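You operate a simulated robot arm through the tools that you are given. There is no shell and no other tool. Be economical: measure what you need, move in short steps, check, and stop when the job is done.

Carry out the task below with a simulated two-armed robot. There is one attempt and no reset: what you move stays moved.

## Task
Put the green knob pin on the green tray. Open the upper parts drawer, take the steel disc from the oil bench top and leave it inside, then shut the drawer. Pick up the black knob pin with one hand, pass it to the other hand and put it on the upper shelf of the oil bench. Put the grooved roller from the oil bench top on the lower tray of the blue trolley. Put the steel wedge marked "3" from the oil bench top on the lower shelf of the oil bench and the steel wedge labelled "2" on top of the dirty filter. Put the welded plate marked "P49" from the oil bench top on the lower shelf of the oil bench. Take the magnet block and leave it on the lower tray of the blue trolley. Open the plugs drawer, put the blue dust cap from there in the red bin, then shut the drawer. The order is free. Set down upright: magnet block.

It is judged by the outcome, as a careful person would: the job done as asked, and still so three seconds after it is handed in. It fails if anything else is knocked over, pushed out of place, dropped, spilled or broken. Lids that push on must go on centred and level and be pressed home; caps that screw on are set level and turned clockwise until they are tight.

## Robot
Two 7-joint arms with two-finger grippers on one trunk, on a base that drives. Base frame: it is fixed to the floor where the robot stands at the start and does not move with it; the origin is under the middle of the robot, x ahead of it, y to its left, z up. Units: mm, rad, N and s.
The left shoulder is at the start at [78, 151, 988], the right one opposite. With the tool pointing down near the work surface each hand reaches from about 100 to 680 mm from the robot's upright axis, wherever it stands, measured 20 degrees to its own side. Places, roughly: black knob pin (4x4x11 cm) [600, -400, 1000]; blue dust cap (4x4x3 cm) [1400, -400, 700]; dirty filter [1000, -500, 1000]; green knob pin (4x4x11 cm) [500, -200, 900]; green tray (16x12x3 cm) [3900, -100, 800]; grooved roller [750, -500, 1000]; lower shelf of the oil bench [700, -200, 200]; lower tray of the blue trolley [1800, -200, 300]; magnet block [750, -250, 1000]; plugs drawer [1200, -400, 800]; red bin (20x15x9 cm) [1800, -200, 300]; steel disc [500, -250, 1000]; steel wedge [1000, -250, 1000]; upper parts drawer [4000, -200, 600]; upper parts drawer inside [4100, -200, 500]; upper shelf of the oil bench (104x19 cm) [940, -60, 1320]; welded plate [1000, -250, 1000]. Payload 2.54 kg a hand.
The tool frame of a hand sits at the grasp point between the pads (the TCP): z along the fingers, y along the line on which they close. The tips reach 30 mm beyond it. The gripper opens to 116 mm. The gripper's body begins 95 mm behind the TCP.
Orientation is told as [roll, pitch, yaw] about the base's x, y, z axes, in that order, counted from this pose: with the fingers straight down and closing along the base's y, the tool's x points along the base's -x, its y along +y and its z along -z.

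## Interface
- The arms move only by the tool jog_arm. It takes "left_targets", "right_targets" or both (then of equal length, played together; a hand with none holds still); each is text: rows parted by semicolons, each of 7 numbers parted by spaces: the opening in per cent of the stroke, from 0 (shut) to 100 (fully open), then the shift along the base's x, y, z in units of 20 mm (1.0 is 20 mm), then the turn, a rotation vector about the base's x, y, z in units of 5 degrees (1.0 is 5 degrees). In form: fingers x y z ax ay az; .... A call has 1 to 8 rows; each row shifts and turns the commanded pose from where the row before left it. A call with a number of a shift or a turn outside -1 to 1 is refused whole. Rows are played at 5 a second. More than 50 mm and 0.15 rad between two rows, or a gripper value outside its range, and nothing of the call is played. Where a pose cannot be reached the arm comes as near as it can. A force on the tool above 40 N (or 10 N above the force at the start of the call, whichever is more), or a blocked arm, ends the call early, and 0.2 s more pass. The fingers move at their own pace (about 72 mm/s each) and stop on an object; they squeeze with about 42 N. The grip force told is the motor's: it shows also when the fingers shut on nothing. Time passes only in rows, and 0.2 s behind the last, so rows that do not move let the fingers close. It gives the time, the measured TCP pose, the force on the tool (base axes), the opening and the grip force at its end, in the units of the frame above (readings bear some noise), with the torque about the TCP (base axes, N m) and any sound that the robot's microphone picked up.
- Cameras (640 x 400 px; columns grow to the right, rows downward): "scene" is now at [173, -22.6, 1138.9]; the picture's right is [-0.21, -0.98, 0.00], its down [-0.24, 0.05, -0.97] and it looks along [0.95, -0.20, -0.25] (base axes); focal length 214 px, centre (320, 200). "left" rides on the left gripper at [69, 15, -122] in its tool frame; the picture's right is [-0.21, 0.98, 0.00], its down [-0.83, -0.18, -0.53] and it looks along [-0.52, -0.12, 0.85] (tool axes); focal length 251 px, centre (320, 200). "right" rides on the right gripper at [69, -15, -122] in its tool frame; the picture's right is [0.22, 0.98, 0.00], its down [-0.83, 0.18, -0.53] and it looks along [-0.52, 0.12, 0.85] (tool axes); focal length 251 px, centre (320, 200). There is no depth. A picture from a camera that has moved, and an enlarged one, comes with that camera's place and axes in the base frame and with its lens. The place of the scene camera against the robot may be out by one fixed shift of up to 18 mm in any direction.
- get_image(camera): a new picture of that camera. The clock stands still meanwhile.
- move_column(by): slides the trunk up (or, below 0, down) by that many mm; the arms and the scene camera ride with it, the base frame stays. It gives what a move gives, with no picture.
- base_move(legs): drives the robot by 1 to 6 legs, each [ahead, left, turn to the left] in mm, mm and rad, along the robot's own axes; the way and the turn of a leg run together, so that a leg with both is an arc; at most 1500 mm and 3.142 rad a leg. The arms and the cameras ride along, it lands a little off, and it stops where it bumps. It gives what a move gives.
- head_to(pan, tilt): turns the head with the scene camera to pan (to the left, within 1.396 rad either way) and tilt (down, from -0.506 to 1.204), counted from straight ahead of the robot. It gives what a move gives.
- enlarge(camera, box): a new picture of the part [left, top, right, bottom] of that camera's present view, enlarged. The clock stands still meanwhile.
- close_job(): hands the job in; it is judged then, once.

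Work in short steps. Places have to be worked out from the pictures, the camera data and where the tool is seen: move nearer, look again, correct. Check each grasp and each placing, and mend what went wrong. You have 556 turns and 364 pictures in all, those below and enlarged ones among them. Open the grippers and draw the arms clear of the work before you hand the job in, unless the task says otherwise; then end with one line.

The tools are called after "Call:" by a JSON object that holds its "api" and its "payload". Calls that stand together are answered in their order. jog_arm: Moves the arms, as the interface text tells. Its arguments: {"type":"object","properties":{"left_targets":{"type":"string"},"right_targets":{"type":"string"}},"required":[]} The other tools are called the same way: move_column (by) slides the trunk up or down; base_move (legs) drives the base; head_to (pan, tilt) turns the head that bears the scene camera; get_image (camera) takes a picture; enlarge (camera, box) takes an enlarged picture of a part of a camera's view; close_job () hands the job in.

At the start:

```text
clock: 0.0
left_ee_pos: [333.2, -4.1, 1000.4]
left_tool_rot: [-0.001, -0.002, -0.001]
left_wrist_force: [0.3, -0.8, -0.1]
left_ft_torque: [-0.02, 0.01, -0.02]
left_opening: 116.0
left_grasp_force: 0.0
right_ee_pos: [363.6, -315.3, 999.9]
right_tool_rot: [0.0, 0.0, 0.0]
right_wrist_force: [0.2, -0.8, -0.4]
right_ft_torque: [0.04, 0.02, -0.03]
right_opening: 116.1
right_grasp_force: 0.0
trunk travel left (down, up): [-225.0, 64.0]
robot x, y, heading: [1.3, 0.2, 0.001]
head pan, tilt: [-0.209, 0.25]
```

scene: 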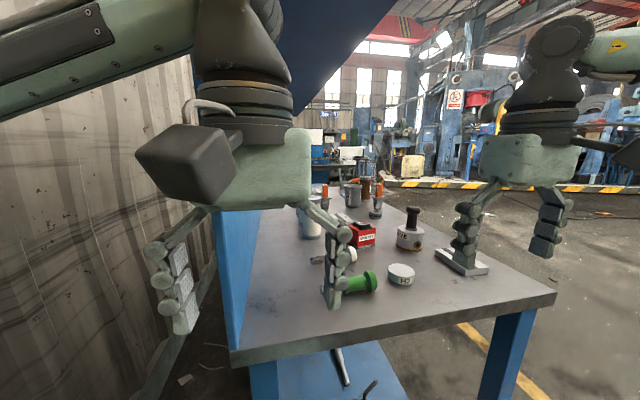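
right: 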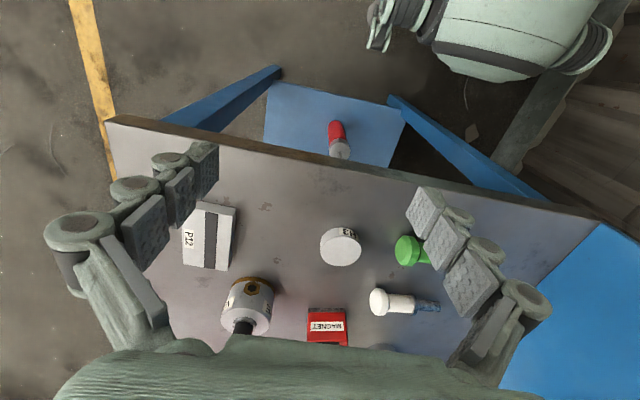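
left: 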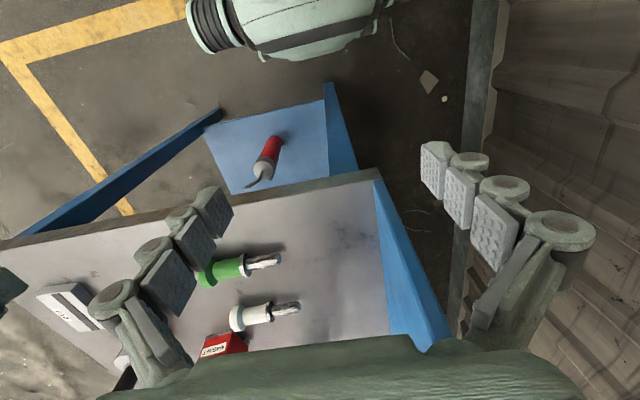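

I'll first look around: raise the head view to see the bench and the surroundings.

Call:
{"api": "head_to", "payload": {"pan": -0.35, "tilt": 0.5}}

Call:
{"api": "get_image", "payload": {"camera": "scene"}}

Call:
{"api": "enlarge", "payload": {"camera": "scene", "box": [220, 60, 540, 260]}}

```text
clock: 0.8
left_ee_pos: [333.4, -4.4, 1000.3]
left_tool_rot: [-0.001, 0.0, 0.002]
left_wrist_force: [0.0, -0.4, -0.4]
left_ft_torque: [0.0, -0.04, -0.01]
left_opening: 116.1
left_grasp_force: 0.0
right_ee_pos: [362.5, -315.8, 1000.2]
right_tool_rot: [-0.001, 0.001, 0.001]
right_wrist_force: [0.1, 0.0, 0.3]
right_ft_torque: [-0.01, 0.01, -0.01]
right_opening: 116.1
right_grasp_force: 0.0
trunk travel left (down, up): [-225.0, 64.0]
robot x, y, heading: [-5.5, 2.6, -0.002]
head pan, tilt: [-0.351, 0.499]
```

```text
360 pictures are left
camera scene: at [167.2, -34.3, 1115.8], right [-0.34, -0.94, 0.0], down [-0.45, 0.16, -0.88], along [0.82, -0.3, -0.48], focal length 214 px, centre (320, 200)
```

scene: 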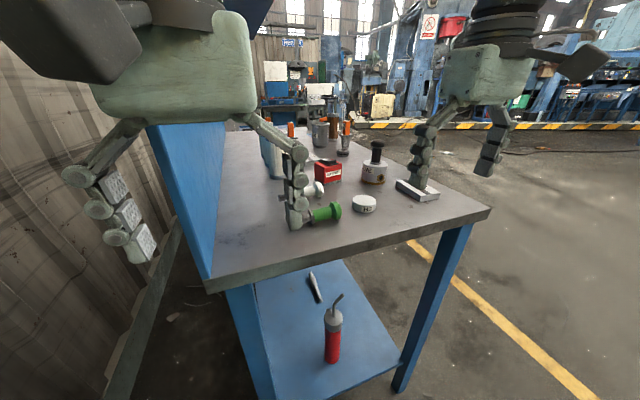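

```text
2.00 times, centred on (380, 160) of scene
camera zoom: at [167.2, -34.3, 1115.8], right [-0.34, -0.94, 0.0], down [-0.45, 0.16, -0.88], along [0.82, -0.3, -0.48], focal length 429 px, centre (200, 280)
```

zoom: 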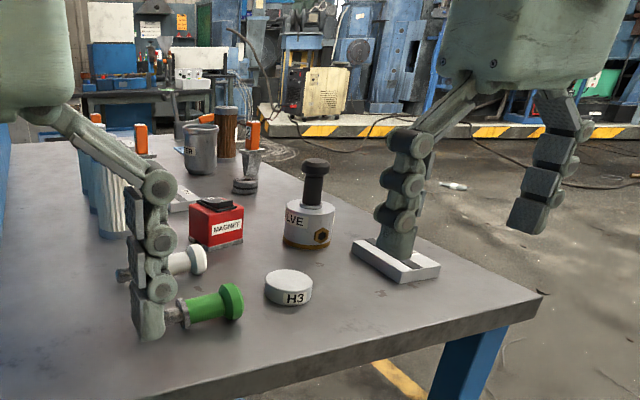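

The bench top is at about z 860, running along x from about 420 to 1460, y from 38 to -548, so the long front side faces -y. I'll look to the right and ahead at the floor before driving to that side.

Call:
{"api": "head_to", "payload": {"pan": -1.1, "tilt": 0.4}}

Call:
{"api": "get_image", "payload": {"camera": "scene"}}

```text
clock: 1.9
left_ee_pos: [333.4, -3.5, 999.0]
left_tool_rot: [-0.001, -0.001, 0.0]
left_wrist_force: [0.0, 0.6, -0.2]
left_ft_torque: [0.01, 0.0, -0.01]
left_opening: 116.0
left_grasp_force: 0.1
right_ee_pos: [364.2, -314.7, 1000.4]
right_tool_rot: [0.0, 0.0, 0.0]
right_wrist_force: [0.1, 0.5, 0.2]
right_ft_torque: [-0.03, 0.01, 0.0]
right_opening: 116.2
right_grasp_force: 0.0
trunk travel left (down, up): [-225.0, 64.0]
robot x, y, heading: [-1.5, -1.0, 0.0]
head pan, tilt: [-1.1, 0.4]
```

```text
358 pictures are left
camera scene: at [123.8, -85.6, 1124.9], right [-0.89, -0.45, 0.0], down [-0.18, 0.35, -0.92], along [0.42, -0.82, -0.39], focal length 214 px, centre (320, 200)
```

scene: 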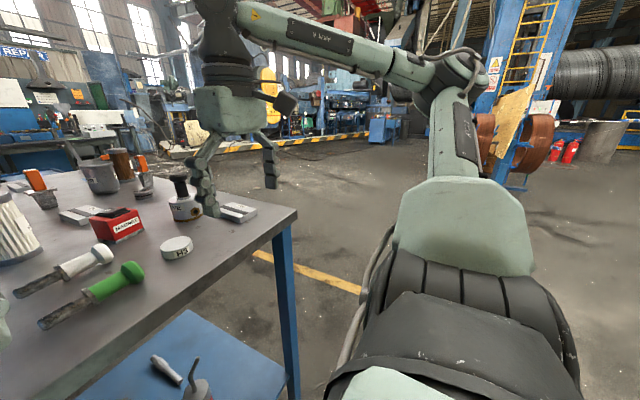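

The floor is free on the right. I'll back off, slide right, and turn to face the bench's front (+y), then slide along it.

Call:
{"api": "base_move", "payload": {"legs": [[-250, 0, 0], [0, -1200, 0], [0, 0, 1.571], [0, -950, 0]]}}

Call:
{"api": "head_to", "payload": {"pan": 0, "tilt": 0.3}}

Call:
{"api": "get_image", "payload": {"camera": "scene"}}

```text
clock: 28.0
left_ee_pos: [722.7, -872.0, 999.5]
left_tool_rot: [0.0, -0.001, 1.545]
left_wrist_force: [-0.5, -0.5, 0.4]
left_ft_torque: [-0.02, -0.02, 0.01]
left_opening: 116.0
left_grasp_force: 0.1
right_ee_pos: [1036.7, -849.7, 1000.0]
right_tool_rot: [0.0, 0.001, 1.544]
right_wrist_force: [-0.6, 0.0, -0.8]
right_ft_torque: [-0.02, 0.0, 0.01]
right_opening: 116.0
right_grasp_force: 0.1
trunk travel left (down, up): [-225.0, 64.0]
robot x, y, heading: [711.1, -1206.9, 1.547]
head pan, tilt: [-1.1, 0.4]
```

```text
clock: 29.3
left_ee_pos: [722.6, -870.6, 1000.3]
left_tool_rot: [0.002, 0.0, 1.543]
left_wrist_force: [-0.1, 0.8, -0.4]
left_ft_torque: [-0.04, 0.0, -0.02]
left_opening: 116.0
left_grasp_force: 0.0
right_ee_pos: [1035.5, -848.7, 999.8]
right_tool_rot: [-0.001, -0.001, 1.545]
right_wrist_force: [0.1, -0.4, -0.5]
right_ft_torque: [0.03, -0.03, -0.03]
right_opening: 116.1
right_grasp_force: 0.1
trunk travel left (down, up): [-225.0, 64.0]
robot x, y, heading: [708.3, -1201.9, 1.543]
head pan, tilt: [0.0, 0.3]
```

```text
357 pictures are left
camera scene: at [728.1, -1045.8, 1134.2], right [1.0, -0.03, 0.0], down [-0.01, -0.3, -0.96], along [0.03, 0.95, -0.3], focal length 214 px, centre (320, 200)
```

scene: 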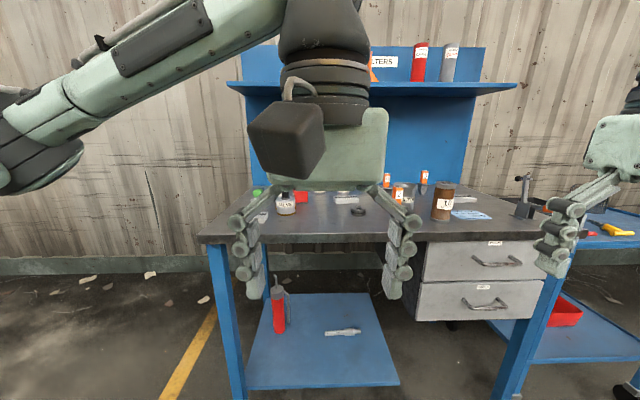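

Now I face the bench's front. I'll zoom in on the drawers and trolley and on the bench top.

Call:
{"api": "enlarge", "payload": {"camera": "scene", "box": [400, 150, 640, 380]}}

Call:
{"api": "enlarge", "payload": {"camera": "scene", "box": [230, 150, 500, 250]}}

```text
1.74 times, centred on (520, 265) of scene
camera zoom: at [728.1, -1045.8, 1134.2], right [1.0, -0.03, 0.0], down [-0.01, -0.3, -0.96], along [0.03, 0.95, -0.3], focal length 373 px, centre (-28, 87)
```

zoom: 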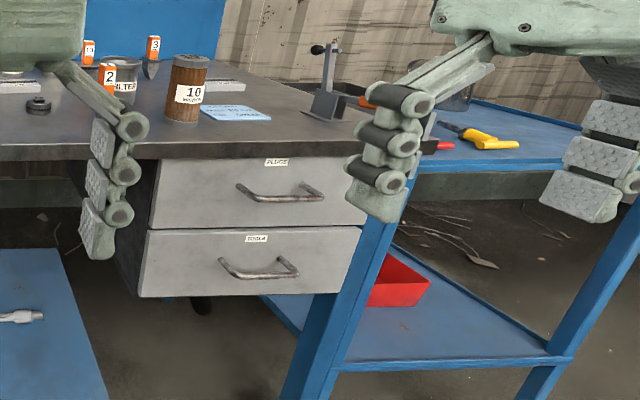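

```text
2.37 times, centred on (365, 200) of scene
camera zoom: at [728.1, -1045.8, 1134.2], right [1.0, -0.03, 0.0], down [-0.01, -0.3, -0.96], along [0.03, 0.95, -0.3], focal length 508 px, centre (213, 200)
```

zoom: 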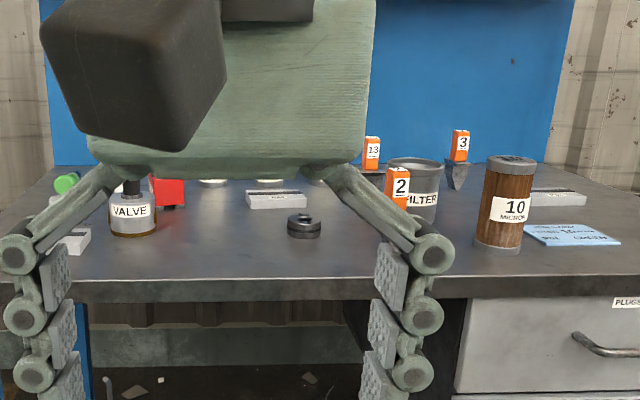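

The "PLUGS" drawer is the upper bench drawer; the brown "10 MICRON" cylinder should be the dirty filter. I'll raise the trunk, close in on the bench and look at the clearances.

Call:
{"api": "move_column", "payload": {"by": 62}}

Call:
{"api": "base_move", "payload": {"legs": [[250, 0, 0.028]]}}

Call:
{"api": "head_to", "payload": {"pan": 0, "tilt": 0.75}}

Call:
{"api": "get_image", "payload": {"camera": "scene"}}

Call:
{"api": "get_image", "payload": {"camera": "left"}}

Call:
{"api": "get_image", "payload": {"camera": "right"}}

```text
clock: 30.3
left_ee_pos: [722.6, -870.8, 1062.5]
left_tool_rot: [0.0, 0.0, 1.543]
left_wrist_force: [-0.1, -0.2, 0.0]
left_ft_torque: [-0.02, 0.01, 0.02]
left_opening: 116.2
left_grasp_force: 0.0
right_ee_pos: [1035.1, -849.4, 1062.5]
right_tool_rot: [0.0, -0.001, 1.544]
right_wrist_force: [0.8, -0.7, 0.2]
right_ft_torque: [-0.05, 0.01, 0.02]
right_opening: 116.0
right_grasp_force: 0.2
trunk travel left (down, up): [-287.0, 2.0]
robot x, y, heading: [712.2, -1205.1, 1.541]
head pan, tilt: [0.0, 0.3]
```

```text
clock: 32.2
left_ee_pos: [714.7, -622.1, 1062.0]
left_tool_rot: [0.0, -0.001, 1.574]
left_wrist_force: [-0.8, -0.3, -0.7]
left_ft_torque: [-0.03, 0.01, -0.01]
left_opening: 116.0
left_grasp_force: 0.0
right_ee_pos: [1025.8, -590.5, 1061.1]
right_tool_rot: [-0.002, -0.002, 1.573]
right_wrist_force: [0.1, 0.6, 0.6]
right_ft_torque: [0.01, -0.03, -0.02]
right_opening: 115.6
right_grasp_force: 0.0
trunk travel left (down, up): [-287.0, 2.0]
robot x, y, heading: [712.2, -954.5, 1.578]
head pan, tilt: [0.0, 0.3]
```

```text
clock: 33.1
left_ee_pos: [715.8, -622.7, 1062.2]
left_tool_rot: [-0.001, 0.0, 1.574]
left_wrist_force: [-0.4, -0.7, 0.6]
left_ft_torque: [-0.01, 0.01, -0.04]
left_opening: 116.0
left_grasp_force: 0.1
right_ee_pos: [1028.4, -590.7, 1061.5]
right_tool_rot: [0.001, 0.001, 1.575]
right_wrist_force: [0.5, -0.2, 0.1]
right_ft_torque: [0.0, 0.03, 0.0]
right_opening: 115.9
right_grasp_force: 0.0
trunk travel left (down, up): [-287.0, 2.0]
robot x, y, heading: [711.2, -955.3, 1.572]
head pan, tilt: [0.0, 0.75]
```

```text
354 pictures are left
camera scene: at [726.1, -807.5, 1155.9], right [1.0, 0.0, 0.0], down [0.0, -0.68, -0.73], along [0.0, 0.73, -0.68], focal length 214 px, centre (320, 200)
```

scene: 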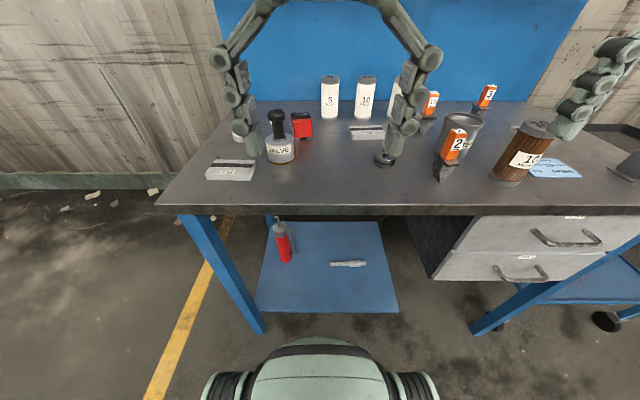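

```text
353 pictures are left
camera left: at [701.5, -691.3, 1183.8], right [-0.98, 0.21, 0.0], down [0.18, 0.83, 0.53], along [0.11, 0.52, -0.85], focal length 251 px, centre (320, 200)
```

left: 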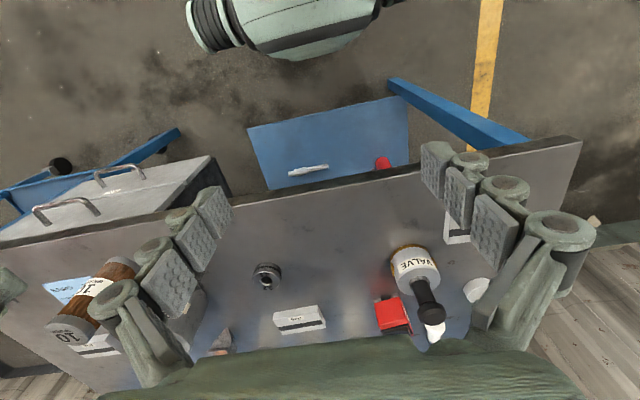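

```text
352 pictures are left
camera right: at [1043.7, -659.6, 1185.6], right [-0.98, -0.22, 0.0], down [-0.18, 0.83, 0.53], along [-0.12, 0.52, -0.85], focal length 251 px, centre (320, 200)
```

right: 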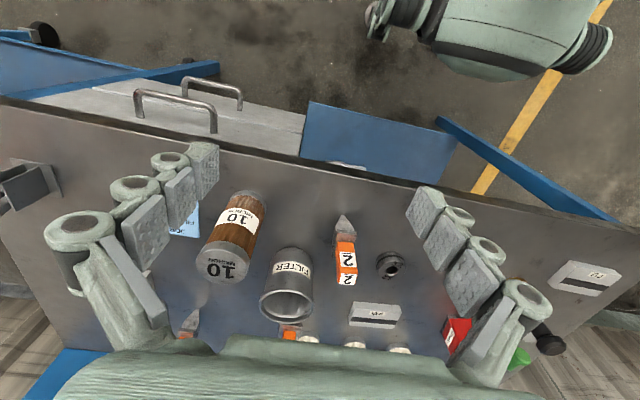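

Let me enlarge the wedge area and the left part from the wrist cameras for detail.

Call:
{"api": "enlarge", "payload": {"camera": "right", "box": [160, 170, 480, 370]}}

Call:
{"api": "enlarge", "payload": {"camera": "scene", "box": [330, 60, 590, 220]}}

Call:
{"api": "enlarge", "payload": {"camera": "left", "box": [200, 220, 520, 370]}}

```text
2.00 times, centred on (320, 270) of right
camera zoom: at [1043.7, -659.6, 1185.6], right [-0.98, -0.22, 0.0], down [-0.18, 0.83, 0.53], along [-0.12, 0.52, -0.85], focal length 503 px, centre (320, 60)
```

zoom: 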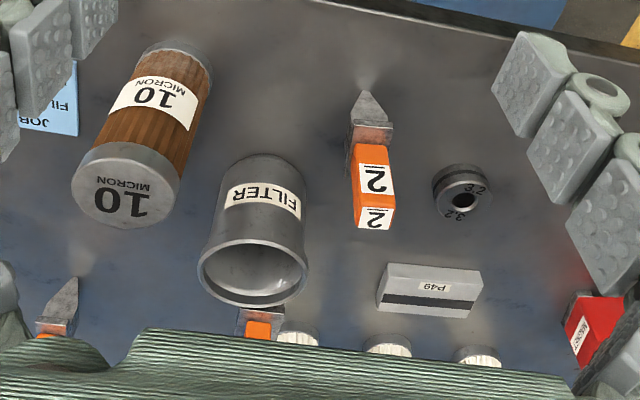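

```text
2.46 times, centred on (460, 140) of scene
camera zoom: at [726.1, -807.5, 1155.9], right [1.0, 0.0, 0.0], down [0.0, -0.68, -0.73], along [0.0, 0.73, -0.68], focal length 528 px, centre (-25, 348)
```

zoom: 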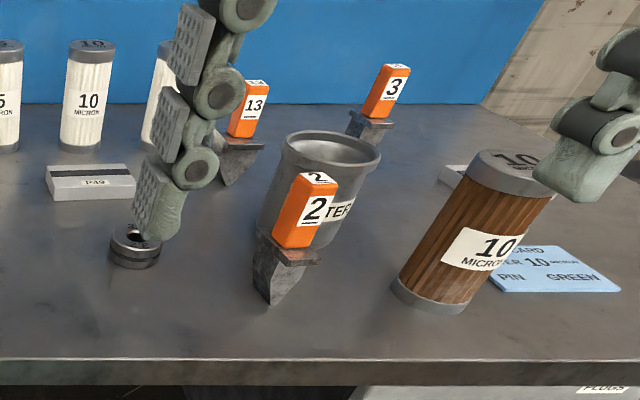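

```text
2.00 times, centred on (360, 295) of left
camera zoom: at [701.5, -691.3, 1183.8], right [-0.98, 0.21, 0.0], down [0.18, 0.83, 0.53], along [0.11, 0.52, -0.85], focal length 503 px, centre (240, 10)
```

zoom: 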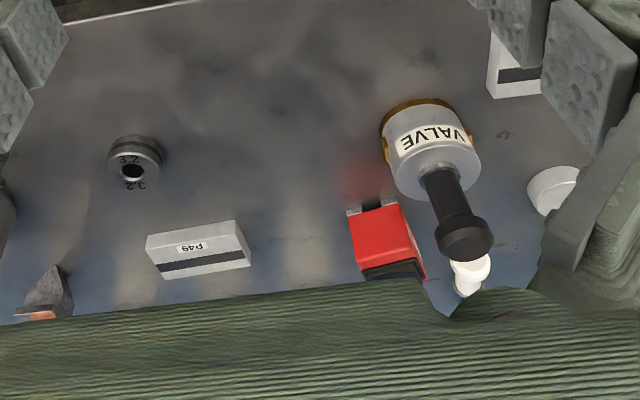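

Positions estimated: roller (861,-380), P49 (841,-246), magnet (660,-258), wedge 2 (962,-450), filter (1092,-468), wedge 3 (1193,-145). I'll lift the right hand and bring it in over the roller's column before driving closer.

Call:
{"api": "jog_arm", "payload": {"right_targets": "100 0 -1 1 0 0 0;100 0 -1 1 0 0 0;100 0 -1 1 0 0 0;100 -1 0 0 0 0 0;100 -1 0 0 0 0 0;100 -1 0 0 0 0 0;100 -1 0 0 0 0 0;100 -1 0 0 0 0 0", "left_targets": "100 0 0 1 0 0 0;100 0 0 1 0 0 0;100 0 0 0 0 0 0;100 -1 0 0 0 0 0;100 -1 0 0 0 0 0;100 -1 0 0 0 0 0;100 0 0 0 0 0 0;100 0 0 0 0 0 0"}}

Call:
{"api": "base_move", "payload": {"legs": [[90, -30, 0]]}}

Call:
{"api": "get_image", "payload": {"camera": "left"}}

Call:
{"api": "get_image", "payload": {"camera": "right"}}

Call:
{"api": "get_image", "payload": {"camera": "scene"}}

```text
clock: 34.9
left_ee_pos: [656.4, -622.3, 1101.9]
left_tool_rot: [-0.001, 0.0, 1.574]
left_wrist_force: [0.5, 0.4, -0.4]
left_ft_torque: [-0.01, -0.04, 0.04]
left_opening: 115.9
left_grasp_force: 0.1
right_ee_pos: [927.4, -651.1, 1121.5]
right_tool_rot: [-0.001, 0.0, 1.574]
right_wrist_force: [-0.3, 0.1, -0.6]
right_ft_torque: [-0.01, -0.02, -0.02]
right_opening: 116.0
right_grasp_force: 0.1
trunk travel left (down, up): [-287.0, 2.0]
robot x, y, heading: [714.8, -958.4, 1.574]
head pan, tilt: [0.0, 0.75]
```

```text
clock: 36.0
left_ee_pos: [685.0, -530.5, 1102.3]
left_tool_rot: [0.002, 0.0, 1.576]
left_wrist_force: [0.2, -0.2, 0.0]
left_ft_torque: [-0.07, -0.02, -0.03]
left_opening: 115.9
left_grasp_force: 0.1
right_ee_pos: [956.9, -560.7, 1121.0]
right_tool_rot: [0.0, 0.002, 1.576]
right_wrist_force: [-0.2, 1.0, -0.6]
right_ft_torque: [-0.04, 0.02, -0.01]
right_opening: 115.7
right_grasp_force: 0.0
trunk travel left (down, up): [-287.0, 2.0]
robot x, y, heading: [740.3, -864.3, 1.576]
head pan, tilt: [0.0, 0.75]
```

```text
348 pictures are left
camera left: at [671.7, -599.9, 1223.8], right [-0.98, 0.21, 0.0], down [0.18, 0.83, 0.53], along [0.11, 0.52, -0.85], focal length 251 px, centre (320, 200)
```

left: 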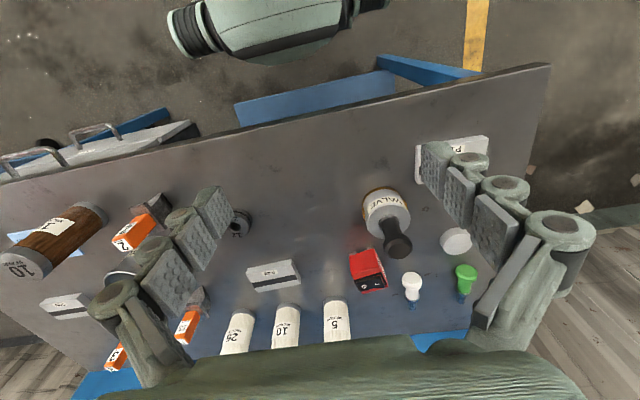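

```text
347 pictures are left
camera right: at [973.5, -628.2, 1245.1], right [-0.98, -0.22, 0.0], down [-0.19, 0.83, 0.53], along [-0.12, 0.52, -0.85], focal length 251 px, centre (320, 200)
```

right: 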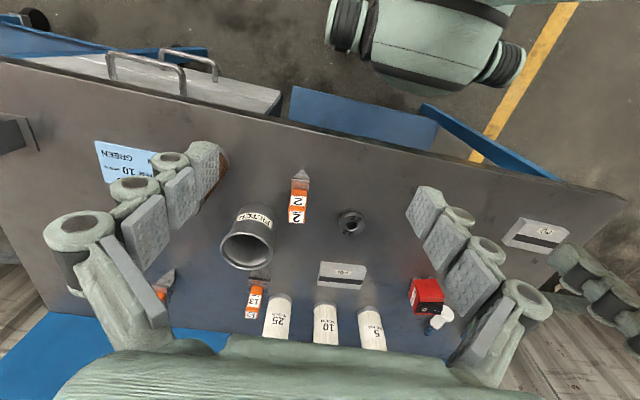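

```text
346 pictures are left
camera scene: at [755.9, -716.5, 1155.6], right [1.0, 0.0, 0.0], down [0.0, -0.68, -0.73], along [0.0, 0.73, -0.68], focal length 214 px, centre (320, 200)
```

scene: 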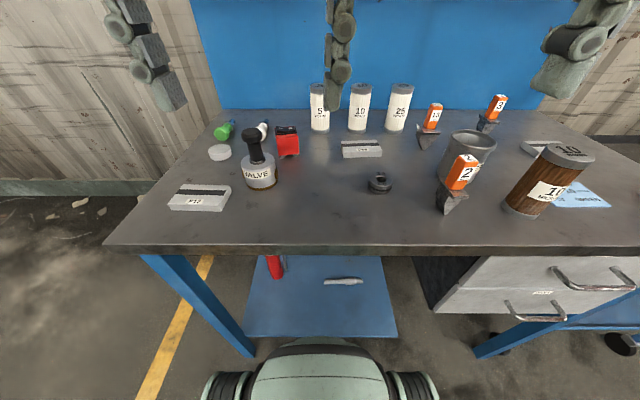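

I'll move the left hand toward above the magnet and the right toward above the roller, keeping high.

Call:
{"api": "jog_arm", "payload": {"left_targets": "80 -0.15 1 0 0 0 0;80 -0.15 1 0 0 0 0;80 -0.15 1 0 0 0 0;80 -0.15 1 0 0 0 0;80 -0.15 1 0 0 0 0;80 -0.15 1 0 0 0 0;80 -0.15 1 -0.5 0 0 0;80 -0.15 1 -0.5 0 0 0", "right_targets": "100 -0.6 1 0 0 0 0;100 -0.6 1 0 0 0 0;100 -0.6 1 0 0 0 0;100 -0.6 1 0 0 0 0;100 -0.6 1 0 0 0 0;80 -0.6 1 0 0 0 0;80 -0.6 1 -0.5 0 0 0;80 -0.6 1 -0.5 0 0 0"}}

Call:
{"api": "jog_arm", "payload": {"left_targets": "80 0 1 -0.5 0 0 0;80 0 1 -0.5 0 0 0;80 0 1 -0.5 0 0 0;80 0 1 -0.5 0 0 0", "right_targets": "80 0 0 -1 0 0 0;80 0 0 -1 0 0 0;80 0 0 -1 0 0 0;80 0 0 0 0 0 0"}}

Call:
{"api": "get_image", "payload": {"camera": "left"}}

Call:
{"api": "get_image", "payload": {"camera": "right"}}

```text
clock: 37.8
left_ee_pos: [661.0, -371.4, 1080.1]
left_tool_rot: [0.001, 0.0, 1.576]
left_wrist_force: [0.2, -0.2, 0.0]
left_ft_torque: [0.01, 0.01, -0.02]
left_opening: 92.6
left_grasp_force: 0.1
right_ee_pos: [861.1, -399.3, 1100.4]
right_tool_rot: [0.002, 0.002, 1.575]
right_wrist_force: [0.0, 0.0, 0.6]
right_ft_torque: [-0.03, 0.01, 0.01]
right_opening: 93.0
right_grasp_force: 0.1
trunk travel left (down, up): [-287.0, 2.0]
robot x, y, heading: [743.3, -865.9, 1.572]
head pan, tilt: [0.0, 0.75]
```

```text
clock: 38.8
left_ee_pos: [659.2, -293.4, 1043.6]
left_tool_rot: [-0.001, 0.0, 1.574]
left_wrist_force: [-0.2, 0.3, -0.2]
left_ft_torque: [-0.01, 0.01, 0.03]
left_opening: 92.7
left_grasp_force: 0.0
right_ee_pos: [860.0, -400.4, 1040.0]
right_tool_rot: [0.0, 0.0, 1.577]
right_wrist_force: [-0.5, -0.1, 0.1]
right_ft_torque: [0.0, 0.01, 0.01]
right_opening: 92.9
right_grasp_force: 0.1
trunk travel left (down, up): [-287.0, 2.0]
robot x, y, heading: [741.0, -864.5, 1.574]
head pan, tilt: [0.0, 0.75]
```

```text
345 pictures are left
camera left: at [646.5, -361.7, 1164.2], right [-0.98, 0.21, 0.0], down [0.18, 0.83, 0.53], along [0.11, 0.52, -0.85], focal length 251 px, centre (320, 200)
```

left: 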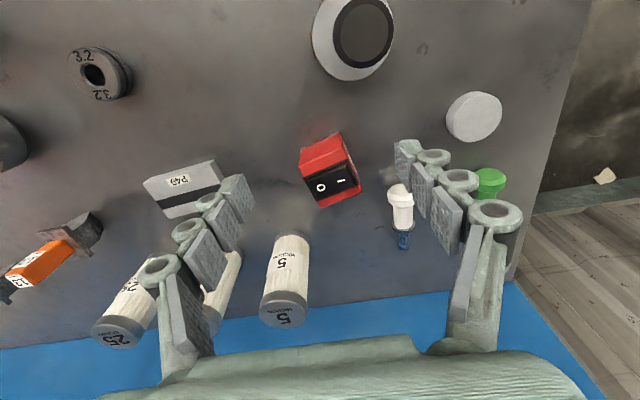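

```text
344 pictures are left
camera right: at [876.8, -469.6, 1163.1], right [-0.98, -0.22, 0.0], down [-0.19, 0.82, 0.53], along [-0.12, 0.52, -0.85], focal length 251 px, centre (320, 200)
```

right: 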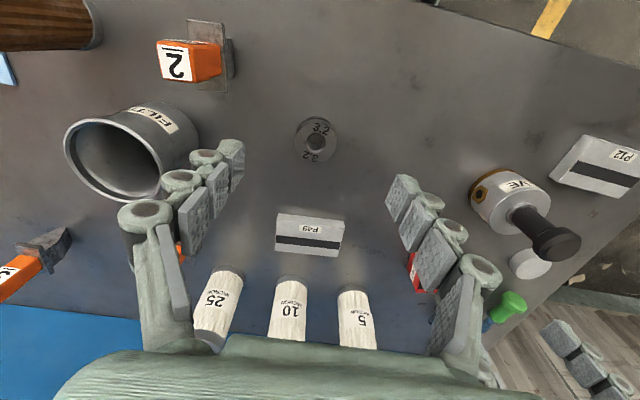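

The roller is at (861,-380) and the magnet at (661,-243), turned about 9°. I'll align both hands and descend to just above grasp height, then check.

Call:
{"api": "jog_arm", "payload": {"left_targets": "80 0.1 0.83 -0.5 0 0 0.6;80 0 0.83 -0.5 0 0 0.6;80 0 0.83 -0.5 0 0 0.6;80 0 0 -1 0 0 0;80 0 0 -1 0 0 0;80 0 0 -1 0 0 0;80 0 0 0 0 0 0;80 0 0 0 0 0 0", "right_targets": "80 0 1 0 0 0 0;80 0 0 -1 0 0 0;80 0 0 -1 0 0 0;80 0 0 -1 0 0 0;80 0 0 -1 0 0 0;80 0 0 -1 0 0 0;80 0 0 -0.5 0 0 0;80 0 0 0 0 0 0"}}

Call:
{"api": "get_image", "payload": {"camera": "left"}}

Call:
{"api": "get_image", "payload": {"camera": "right"}}

Call:
{"api": "enlarge", "payload": {"camera": "scene", "box": [200, 80, 460, 240]}}

```text
clock: 40.6
left_ee_pos: [663.5, -241.8, 952.6]
left_tool_rot: [-0.001, 0.0, 1.734]
left_wrist_force: [0.2, 0.4, 0.1]
left_ft_torque: [0.0, 0.02, 0.02]
left_opening: 92.7
left_grasp_force: 0.2
right_ee_pos: [860.9, -382.7, 932.1]
right_tool_rot: [0.0, -0.001, 1.575]
right_wrist_force: [0.3, -0.8, -0.8]
right_ft_torque: [-0.02, -0.04, 0.0]
right_opening: 92.6
right_grasp_force: 0.1
trunk travel left (down, up): [-287.0, 2.0]
robot x, y, heading: [742.7, -861.9, 1.579]
head pan, tilt: [0.0, 0.75]
```

```text
343 pictures are left
camera left: at [660.6, -312.7, 1074.4], right [-1.0, 0.05, 0.0], down [0.05, 0.84, 0.53], along [0.03, 0.53, -0.85], focal length 251 px, centre (320, 200)
```

left: 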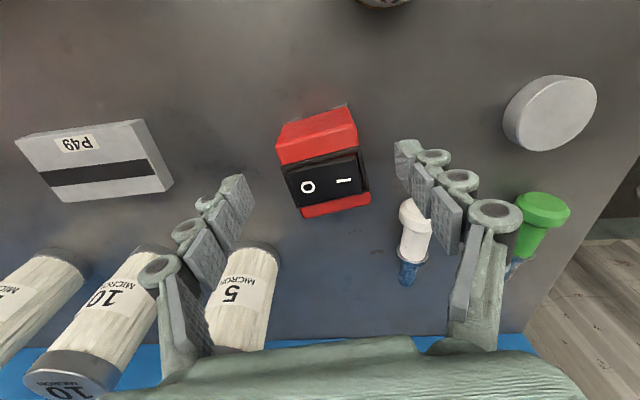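

```text
342 pictures are left
camera right: at [877.9, -450.1, 1055.4], right [-0.98, -0.22, 0.0], down [-0.19, 0.82, 0.53], along [-0.12, 0.52, -0.85], focal length 251 px, centre (320, 200)
```

right: 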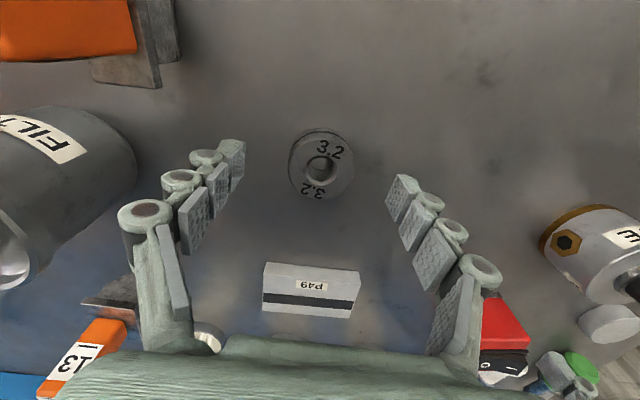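

```text
2.46 times, centred on (330, 160) of scene
camera zoom: at [755.6, -717.3, 1155.8], right [1.0, 0.0, 0.0], down [0.0, -0.68, -0.73], along [0.0, 0.73, -0.68], focal length 528 px, centre (295, 298)
```

zoom: 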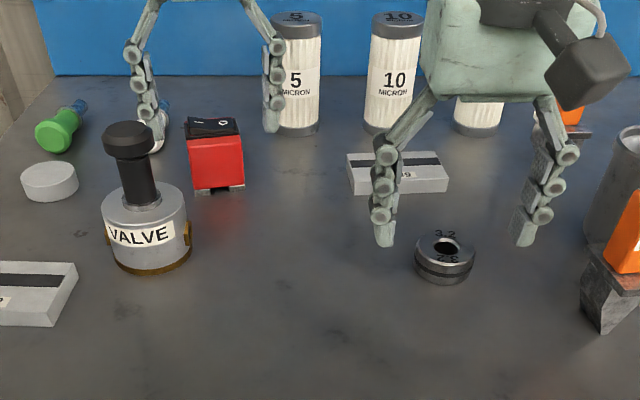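

Both are centred. I'll lower onto each and close the grippers.

Call:
{"api": "jog_arm", "payload": {"left_targets": "80 0 0.3 -1 0 0 0;80 0 0 -1 0 0 0;80 0 0 -0.6 0 0 0;80 0 0 0 0 0 0;20 0 0 0 0 0 0;10 0 0 0 0 0 0;0 0 0 0 0 0 0;0 0 0 0 0 0 0", "right_targets": "80 0 0.1 -0.5 0 0 0;80 0 0 -0.5 0 0 0;80 0 0 -0.5 0 0 0;80 0 0 0 0 0 0;20 0 0 0 0 0 0;10 0 0 0 0 0 0;0 0 0 0 0 0 0;0 0 0 0 0 0 0"}}

Call:
{"api": "enlarge", "payload": {"camera": "scene", "box": [200, 80, 460, 240]}}

```text
clock: 42.2
left_ee_pos: [659.5, -237.6, 909.3]
left_tool_rot: [-0.003, -0.015, 1.739]
left_wrist_force: [-4.7, -2.2, 16.9]
left_ft_torque: [-0.61, 0.51, -0.01]
left_opening: 49.5
left_grasp_force: 42.4
right_ee_pos: [859.2, -380.2, 910.4]
right_tool_rot: [0.003, -0.014, 1.577]
right_wrist_force: [2.7, -9.0, 23.3]
right_ft_torque: [-0.55, -0.61, -0.12]
right_opening: 45.1
right_grasp_force: 41.6
trunk travel left (down, up): [-287.0, 2.0]
robot x, y, heading: [741.1, -867.3, 1.575]
head pan, tilt: [0.0, 0.75]
stopped in row 8 (left hand): the force on the tool passed its limit at 41 N (the readings are from after the stop); the commanded pose is now the measured one
```

```text
2.46 times, centred on (330, 160) of scene
camera zoom: at [755.1, -721.8, 1156.3], right [1.0, 0.01, 0.0], down [0.0, -0.68, -0.73], along [0.0, 0.73, -0.68], focal length 528 px, centre (295, 298)
```

zoom: 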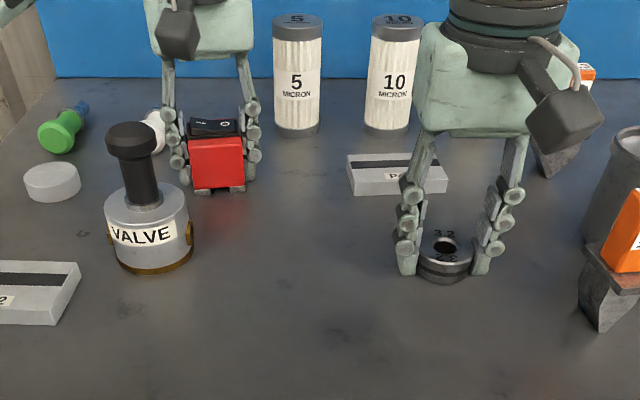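

The fingertips reached the table (top ≈ z 877) and both grips hold (49 and 45 mm). I lift both.

Call:
{"api": "jog_arm", "payload": {"left_targets": "0 0 0 0.5 0 0 0;0 0 0 1 0 0 0;0 0 0 1 0 0 0;0 0 0 1 0 0 0;0 0 0 1 0 0 0;0 0 0 1 0 0 0;0 0 0 1 0 0 0;0 0 0 1 0 0 0", "right_targets": "0 0 0 0.5 0 0 0;0 0 0 1 0 0 0;0 0 0 1 0 0 0;0 0 0 1 0 0 0;0 0 0 1 0 0 0;0 0 0 1 0 0 0;0 0 0 1 0 0 0;0 0 0 1 0 0 0"}}

Call:
{"api": "get_image", "payload": {"camera": "left"}}

Call:
{"api": "get_image", "payload": {"camera": "right"}}

Call:
{"api": "head_to", "payload": {"pan": -0.9, "tilt": 0.5}}

Call:
{"api": "get_image", "payload": {"camera": "scene"}}

```text
clock: 44.0
left_ee_pos: [660.0, -236.1, 1056.0]
left_tool_rot: [-0.002, -0.006, 1.736]
left_wrist_force: [1.0, 0.8, -5.4]
left_ft_torque: [0.01, -0.01, -0.01]
left_opening: 49.0
left_grasp_force: 42.5
right_ee_pos: [860.1, -376.9, 1056.0]
right_tool_rot: [0.003, -0.005, 1.577]
right_wrist_force: [0.4, -0.9, -1.1]
right_ft_torque: [0.01, -0.01, -0.02]
right_opening: 44.8
right_grasp_force: 42.0
trunk travel left (down, up): [-287.0, 2.0]
robot x, y, heading: [740.8, -860.4, 1.575]
head pan, tilt: [0.0, 0.75]
```

```text
339 pictures are left
camera left: at [657.9, -306.5, 1176.2], right [-1.0, 0.05, 0.0], down [0.04, 0.84, 0.54], along [0.03, 0.54, -0.84], focal length 251 px, centre (320, 200)
```

left: 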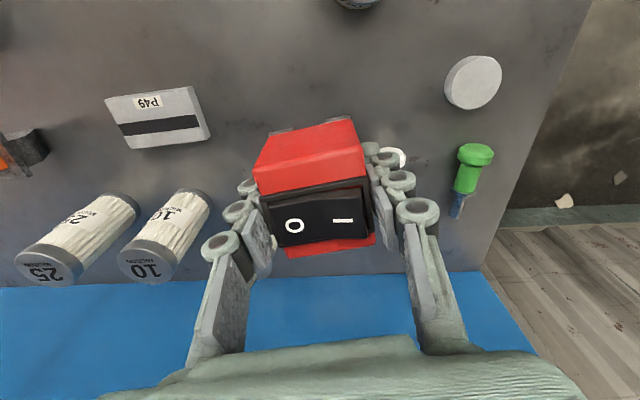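

```text
338 pictures are left
camera right: at [877.1, -446.5, 1177.7], right [-0.98, -0.22, 0.0], down [-0.18, 0.82, 0.54], along [-0.12, 0.53, -0.84], focal length 251 px, centre (320, 200)
```

right: 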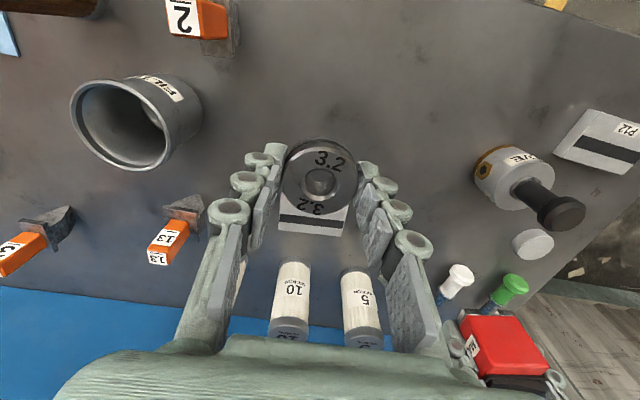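

```text
clock: 45.2
left_ee_pos: [660.0, -233.4, 1054.5]
left_tool_rot: [0.001, -0.005, 1.736]
left_wrist_force: [-0.2, -0.5, -5.6]
left_ft_torque: [0.05, -0.01, 0.0]
left_opening: 49.0
left_grasp_force: 42.2
right_ee_pos: [859.4, -376.2, 1054.9]
right_tool_rot: [0.004, -0.006, 1.576]
right_wrist_force: [0.4, -0.2, -1.5]
right_ft_torque: [0.02, 0.02, 0.0]
right_opening: 44.8
right_grasp_force: 42.3
trunk travel left (down, up): [-287.0, 2.0]
robot x, y, heading: [741.5, -869.0, 1.575]
head pan, tilt: [-0.901, 0.499]
```

```text
337 pictures are left
camera scene: at [826.8, -742.6, 1177.6], right [0.63, -0.78, 0.0], down [-0.37, -0.3, -0.88], along [0.68, 0.55, -0.48], focal length 214 px, centre (320, 200)
```

scene: 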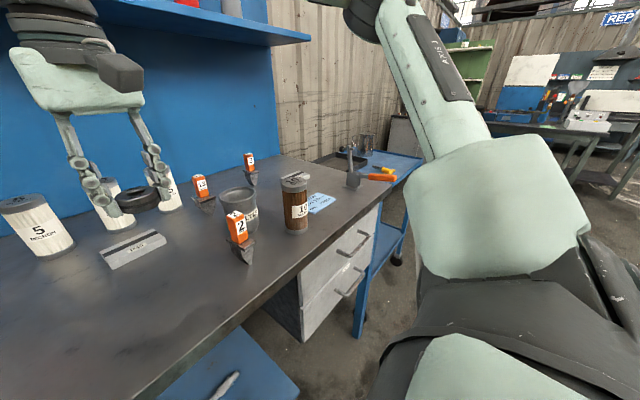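

Both are held. I raise the hands higher to clear the valve's pin, then back off and slide right toward the trolley.

Call:
{"api": "jog_arm", "payload": {"left_targets": "0 0 0 1 0 0 0;0 0 0 1 0 0 0;0 0 0 1 0 0 0;0 0 0 1 0 0 0", "right_targets": "0 0 0 1 0 0 0;0 0 0 1 0 0 0;0 0 0 1 0 0 0;0 0 0 1 0 0 0"}}

Call:
{"api": "base_move", "payload": {"legs": [[-480, 0, 0]]}}

Call:
{"api": "get_image", "payload": {"camera": "scene"}}

```text
clock: 46.2
left_ee_pos: [661.1, -236.8, 1134.5]
left_tool_rot: [-0.003, -0.007, 1.737]
left_wrist_force: [0.1, -0.7, -5.8]
left_ft_torque: [0.03, -0.01, 0.0]
left_opening: 49.2
left_grasp_force: 42.4
right_ee_pos: [864.7, -378.9, 1133.2]
right_tool_rot: [0.001, -0.01, 1.574]
right_wrist_force: [1.1, -0.2, -2.3]
right_ft_torque: [0.04, -0.03, -0.05]
right_opening: 44.6
right_grasp_force: 41.4
right hand out of reach, approached as far as the arm can: row 4
trunk travel left (down, up): [-287.0, 2.0]
robot x, y, heading: [740.6, -863.2, 1.58]
head pan, tilt: [-0.901, 0.499]
```

```text
clock: 49.1
left_ee_pos: [661.6, -718.3, 1135.5]
left_tool_rot: [-0.001, -0.004, 1.739]
left_wrist_force: [0.3, 0.0, -5.3]
left_ft_torque: [0.04, -0.01, 0.04]
left_opening: 49.2
left_grasp_force: 42.2
right_ee_pos: [866.4, -860.4, 1132.3]
right_tool_rot: [0.001, -0.007, 1.58]
right_wrist_force: [-0.4, -0.3, -2.3]
right_ft_torque: [0.0, 0.0, 0.02]
right_opening: 44.5
right_grasp_force: 41.9
trunk travel left (down, up): [-287.0, 2.0]
robot x, y, heading: [746.8, -1348.0, 1.582]
head pan, tilt: [-0.901, 0.499]
```

```text
336 pictures are left
camera scene: at [829.8, -1225.5, 1177.7], right [0.63, -0.78, 0.0], down [-0.37, -0.3, -0.88], along [0.68, 0.55, -0.48], focal length 214 px, centre (320, 200)
```

scene: 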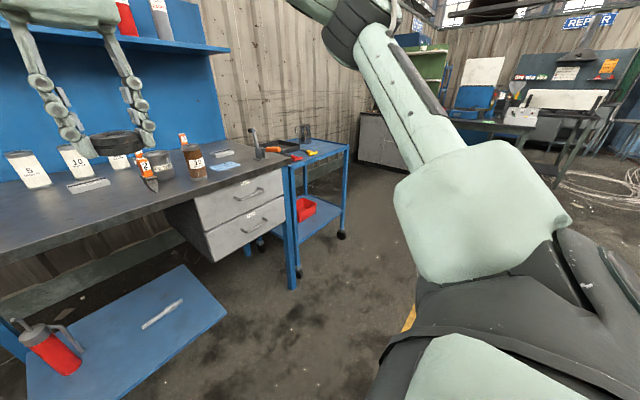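

The floor to the right is clear. I slide right in front of the trolley and look at it head-on.

Call:
{"api": "base_move", "payload": {"legs": [[0, -930, -0.01]]}}

Call:
{"api": "head_to", "payload": {"pan": 0, "tilt": 0.5}}

Call:
{"api": "get_image", "payload": {"camera": "scene"}}

```text
clock: 58.2
left_ee_pos: [1586.7, -715.0, 1134.5]
left_tool_rot: [0.001, -0.004, 1.731]
left_wrist_force: [0.1, -0.8, -5.4]
left_ft_torque: [-0.01, 0.01, -0.02]
left_opening: 49.3
left_grasp_force: 42.3
right_ee_pos: [1790.2, -860.0, 1133.1]
right_tool_rot: [0.002, -0.007, 1.567]
right_wrist_force: [-0.3, 0.4, -1.3]
right_ft_torque: [0.02, -0.03, 0.02]
right_opening: 44.6
right_grasp_force: 41.6
trunk travel left (down, up): [-287.0, 2.0]
robot x, y, heading: [1664.5, -1343.9, 1.567]
head pan, tilt: [-0.901, 0.499]
```

```text
clock: 59.5
left_ee_pos: [1586.8, -714.4, 1135.2]
left_tool_rot: [0.001, -0.006, 1.731]
left_wrist_force: [-0.1, 0.6, -6.0]
left_ft_torque: [0.03, 0.01, 0.03]
left_opening: 49.4
left_grasp_force: 41.7
right_ee_pos: [1790.5, -860.5, 1132.0]
right_tool_rot: [0.003, -0.007, 1.567]
right_wrist_force: [0.3, -0.2, -2.3]
right_ft_torque: [0.01, -0.01, 0.0]
right_opening: 44.7
right_grasp_force: 41.8
trunk travel left (down, up): [-287.0, 2.0]
robot x, y, heading: [1666.4, -1344.2, 1.569]
head pan, tilt: [0.0, 0.499]
```

```text
335 pictures are left
camera scene: at [1678.4, -1188.6, 1177.6], right [1.0, 0.0, 0.0], down [0.0, -0.48, -0.88], along [0.0, 0.88, -0.48], focal length 214 px, centre (320, 200)
```

scene: 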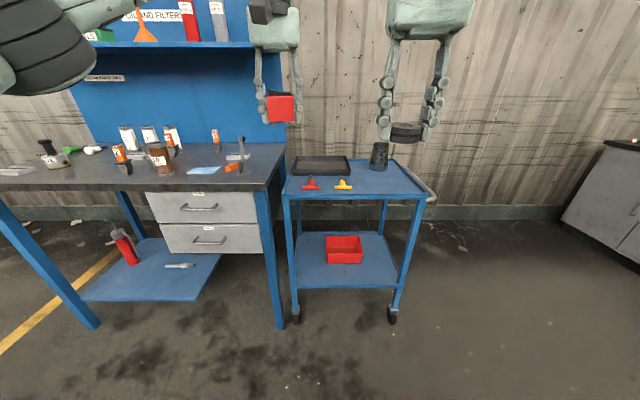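

The trolley's lower tray spans about x 1560–2080, y -463 to -17 at z≈290, and the red bin is at about x 1717–1911, y -311 to -160. I'll lower the trunk fully and then bring the hands down outside the trolley.

Call:
{"api": "move_column", "payload": {"by": -285}}

Call:
{"api": "jog_arm", "payload": {"left_targets": "0 0 -1 -1 0 0 0;0 0 -1 -1 0 0 0;0 0 -1 -1 0 0 0;0 0 -1 -1 0 0 0;0 0 -1 -1 0 0 0;0 0 -1 -1 0 0 0;0 0 -1 -1 0 0 0;0 0 -1 -1 0 0 0", "right_targets": "0 0 0 -1 0 0 0;0 0 0 -1 0 0 0;0 0 0 -1 0 0 0;0 0 0 -1 0 0 0;0 0 0 -1 0 0 0;0 0 0 -1 0 0 0;0 0 0 -1 0 0 0;0 0 0 -1 0 0 0"}}

Call:
{"api": "jog_arm", "payload": {"left_targets": "0 0 0 -1 0 0 0;0 0 0 -1 0 0 0;0 0 0 -1 0 0 0;0 0 0 -1 0 0 0;0 0 0 -1 0 0 0;0 0 0 -1 0 0 0;0 0 0 -1 0 0 0;0 0 0 -1 0 0 0", "right_targets": "0 0 0 -1 0 0 0;0 0 0 -1 0 0 0;0 0 0 -1 0 0 0;0 0 0 -1 0 0 0;0 0 0 -1 0 0 0;0 0 0 -1 0 0 0;0 0 0 -1 0 0 0;0 0 0 -1 0 0 0"}}

Call:
{"api": "get_image", "payload": {"camera": "scene"}}

```text
clock: 62.3
left_ee_pos: [1586.4, -715.9, 850.6]
left_tool_rot: [0.0, -0.004, 1.73]
left_wrist_force: [0.6, -0.3, -6.2]
left_ft_torque: [0.0, -0.02, -0.01]
left_opening: 49.6
left_grasp_force: 42.4
right_ee_pos: [1789.9, -858.0, 848.4]
right_tool_rot: [0.003, -0.007, 1.566]
right_wrist_force: [-0.6, 0.2, -2.4]
right_ft_torque: [0.0, -0.01, 0.05]
right_opening: 44.5
right_grasp_force: 41.9
trunk travel left (down, up): [-2.0, 287.0]
robot x, y, heading: [1663.7, -1344.3, 1.563]
head pan, tilt: [0.0, 0.499]
```

```text
clock: 64.1
left_ee_pos: [1589.2, -876.5, 690.1]
left_tool_rot: [-0.002, -0.005, 1.729]
left_wrist_force: [0.0, -0.5, -5.1]
left_ft_torque: [0.01, 0.01, 0.0]
left_opening: 49.1
left_grasp_force: 42.2
right_ee_pos: [1790.1, -857.7, 686.1]
right_tool_rot: [0.003, -0.009, 1.567]
right_wrist_force: [0.3, -0.1, -2.3]
right_ft_torque: [-0.01, 0.04, -0.01]
right_opening: 44.6
right_grasp_force: 41.6
trunk travel left (down, up): [-2.0, 287.0]
robot x, y, heading: [1666.3, -1347.4, 1.564]
head pan, tilt: [0.0, 0.499]
```

```text
clock: 65.9
left_ee_pos: [1588.2, -874.9, 529.8]
left_tool_rot: [0.0, -0.007, 1.73]
left_wrist_force: [-0.5, -0.2, -4.4]
left_ft_torque: [0.01, -0.01, -0.04]
left_opening: 49.4
left_grasp_force: 42.1
right_ee_pos: [1789.3, -859.4, 527.9]
right_tool_rot: [0.002, -0.007, 1.57]
right_wrist_force: [-1.1, 0.4, -2.6]
right_ft_torque: [0.01, 0.04, -0.01]
right_opening: 44.8
right_grasp_force: 41.7
trunk travel left (down, up): [-2.0, 287.0]
robot x, y, heading: [1667.8, -1345.6, 1.564]
head pan, tilt: [0.0, 0.499]
```

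```text
334 pictures are left
camera scene: at [1678.3, -1189.0, 892.7], right [1.0, 0.0, 0.0], down [0.0, -0.48, -0.88], along [0.0, 0.88, -0.48], focal length 214 px, centre (320, 200)
```

scene: 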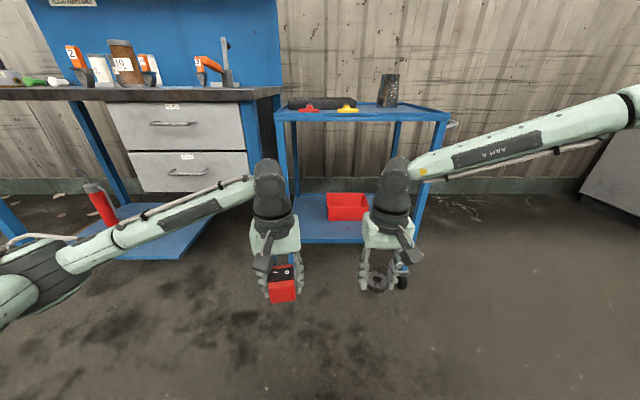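

The elbows spread wide, so I'll place the magnet from a position further right (left hand at x≈1960) and the roller afterwards. I lower further, pull the right hand back, and slide right.

Call:
{"api": "jog_arm", "payload": {"left_targets": "0 0 0 -1 0 0 0;0 0 0 -1 0 0 0;0 0 0 -1 0 0 0;0 0 0 -1 0 0 0;0 0 0 -1 0 0 0;0 0 0 -1 0 0 0;0 0 0 0 0 0 0;0 0 0 0 0 0 0", "right_targets": "0 0 -1 0 0 0 0;0 0 -1 0 0 0 0;0 0 -1 0 0 0 0;0 0 -1 0 0 0 0;0 0 -1 0 0 0 0;0 0 -1 0 0 0 0;0 0 -1 0 0 0 0;0 0 -1 0 0 0 0"}}

Call:
{"api": "base_move", "payload": {"legs": [[0, -375, 0.006], [250, 0, 0]]}}

Call:
{"api": "get_image", "payload": {"camera": "scene"}}

Call:
{"api": "get_image", "payload": {"camera": "left"}}

```text
clock: 67.7
left_ee_pos: [1586.1, -876.2, 409.3]
left_tool_rot: [-0.001, -0.007, 1.73]
left_wrist_force: [0.0, 0.0, -5.0]
left_ft_torque: [0.03, -0.03, -0.02]
left_opening: 49.3
left_grasp_force: 41.9
right_ee_pos: [1790.0, -1019.1, 527.5]
right_tool_rot: [0.002, -0.008, 1.568]
right_wrist_force: [0.3, 0.1, -2.5]
right_ft_torque: [0.0, 0.0, 0.03]
right_opening: 44.4
right_grasp_force: 41.9
trunk travel left (down, up): [-2.0, 287.0]
robot x, y, heading: [1665.4, -1345.3, 1.568]
head pan, tilt: [0.0, 0.499]
```

```text
clock: 73.3
left_ee_pos: [1959.8, -627.5, 410.4]
left_tool_rot: [0.001, -0.005, 1.737]
left_wrist_force: [0.0, 0.8, -5.6]
left_ft_torque: [-0.03, -0.01, 0.0]
left_opening: 49.4
left_grasp_force: 41.7
right_ee_pos: [2166.0, -768.7, 527.0]
right_tool_rot: [0.002, -0.007, 1.576]
right_wrist_force: [0.1, 0.2, -2.4]
right_ft_torque: [-0.01, 0.0, 0.0]
right_opening: 44.6
right_grasp_force: 41.9
trunk travel left (down, up): [-2.0, 287.0]
robot x, y, heading: [2044.8, -1096.5, 1.573]
head pan, tilt: [0.0, 0.499]
```

```text
333 pictures are left
camera scene: at [2054.9, -940.3, 892.7], right [1.0, 0.0, 0.0], down [0.0, -0.48, -0.88], along [0.0, 0.88, -0.48], focal length 214 px, centre (320, 200)
```

scene: 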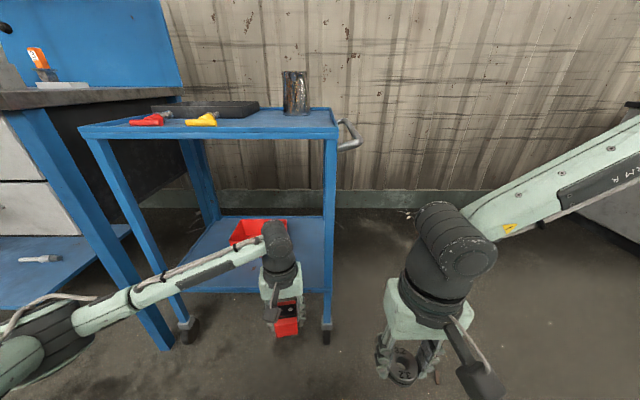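

```text
332 pictures are left
camera left: at [1957.8, -699.1, 532.0], right [-1.0, 0.05, 0.0], down [0.04, 0.84, 0.54], along [0.03, 0.54, -0.84], focal length 251 px, centre (320, 200)
```

left: 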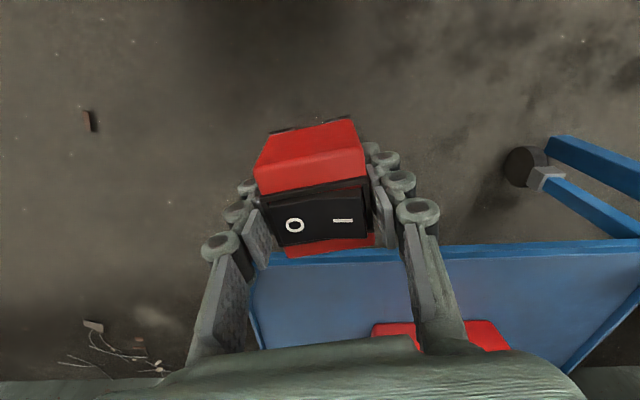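

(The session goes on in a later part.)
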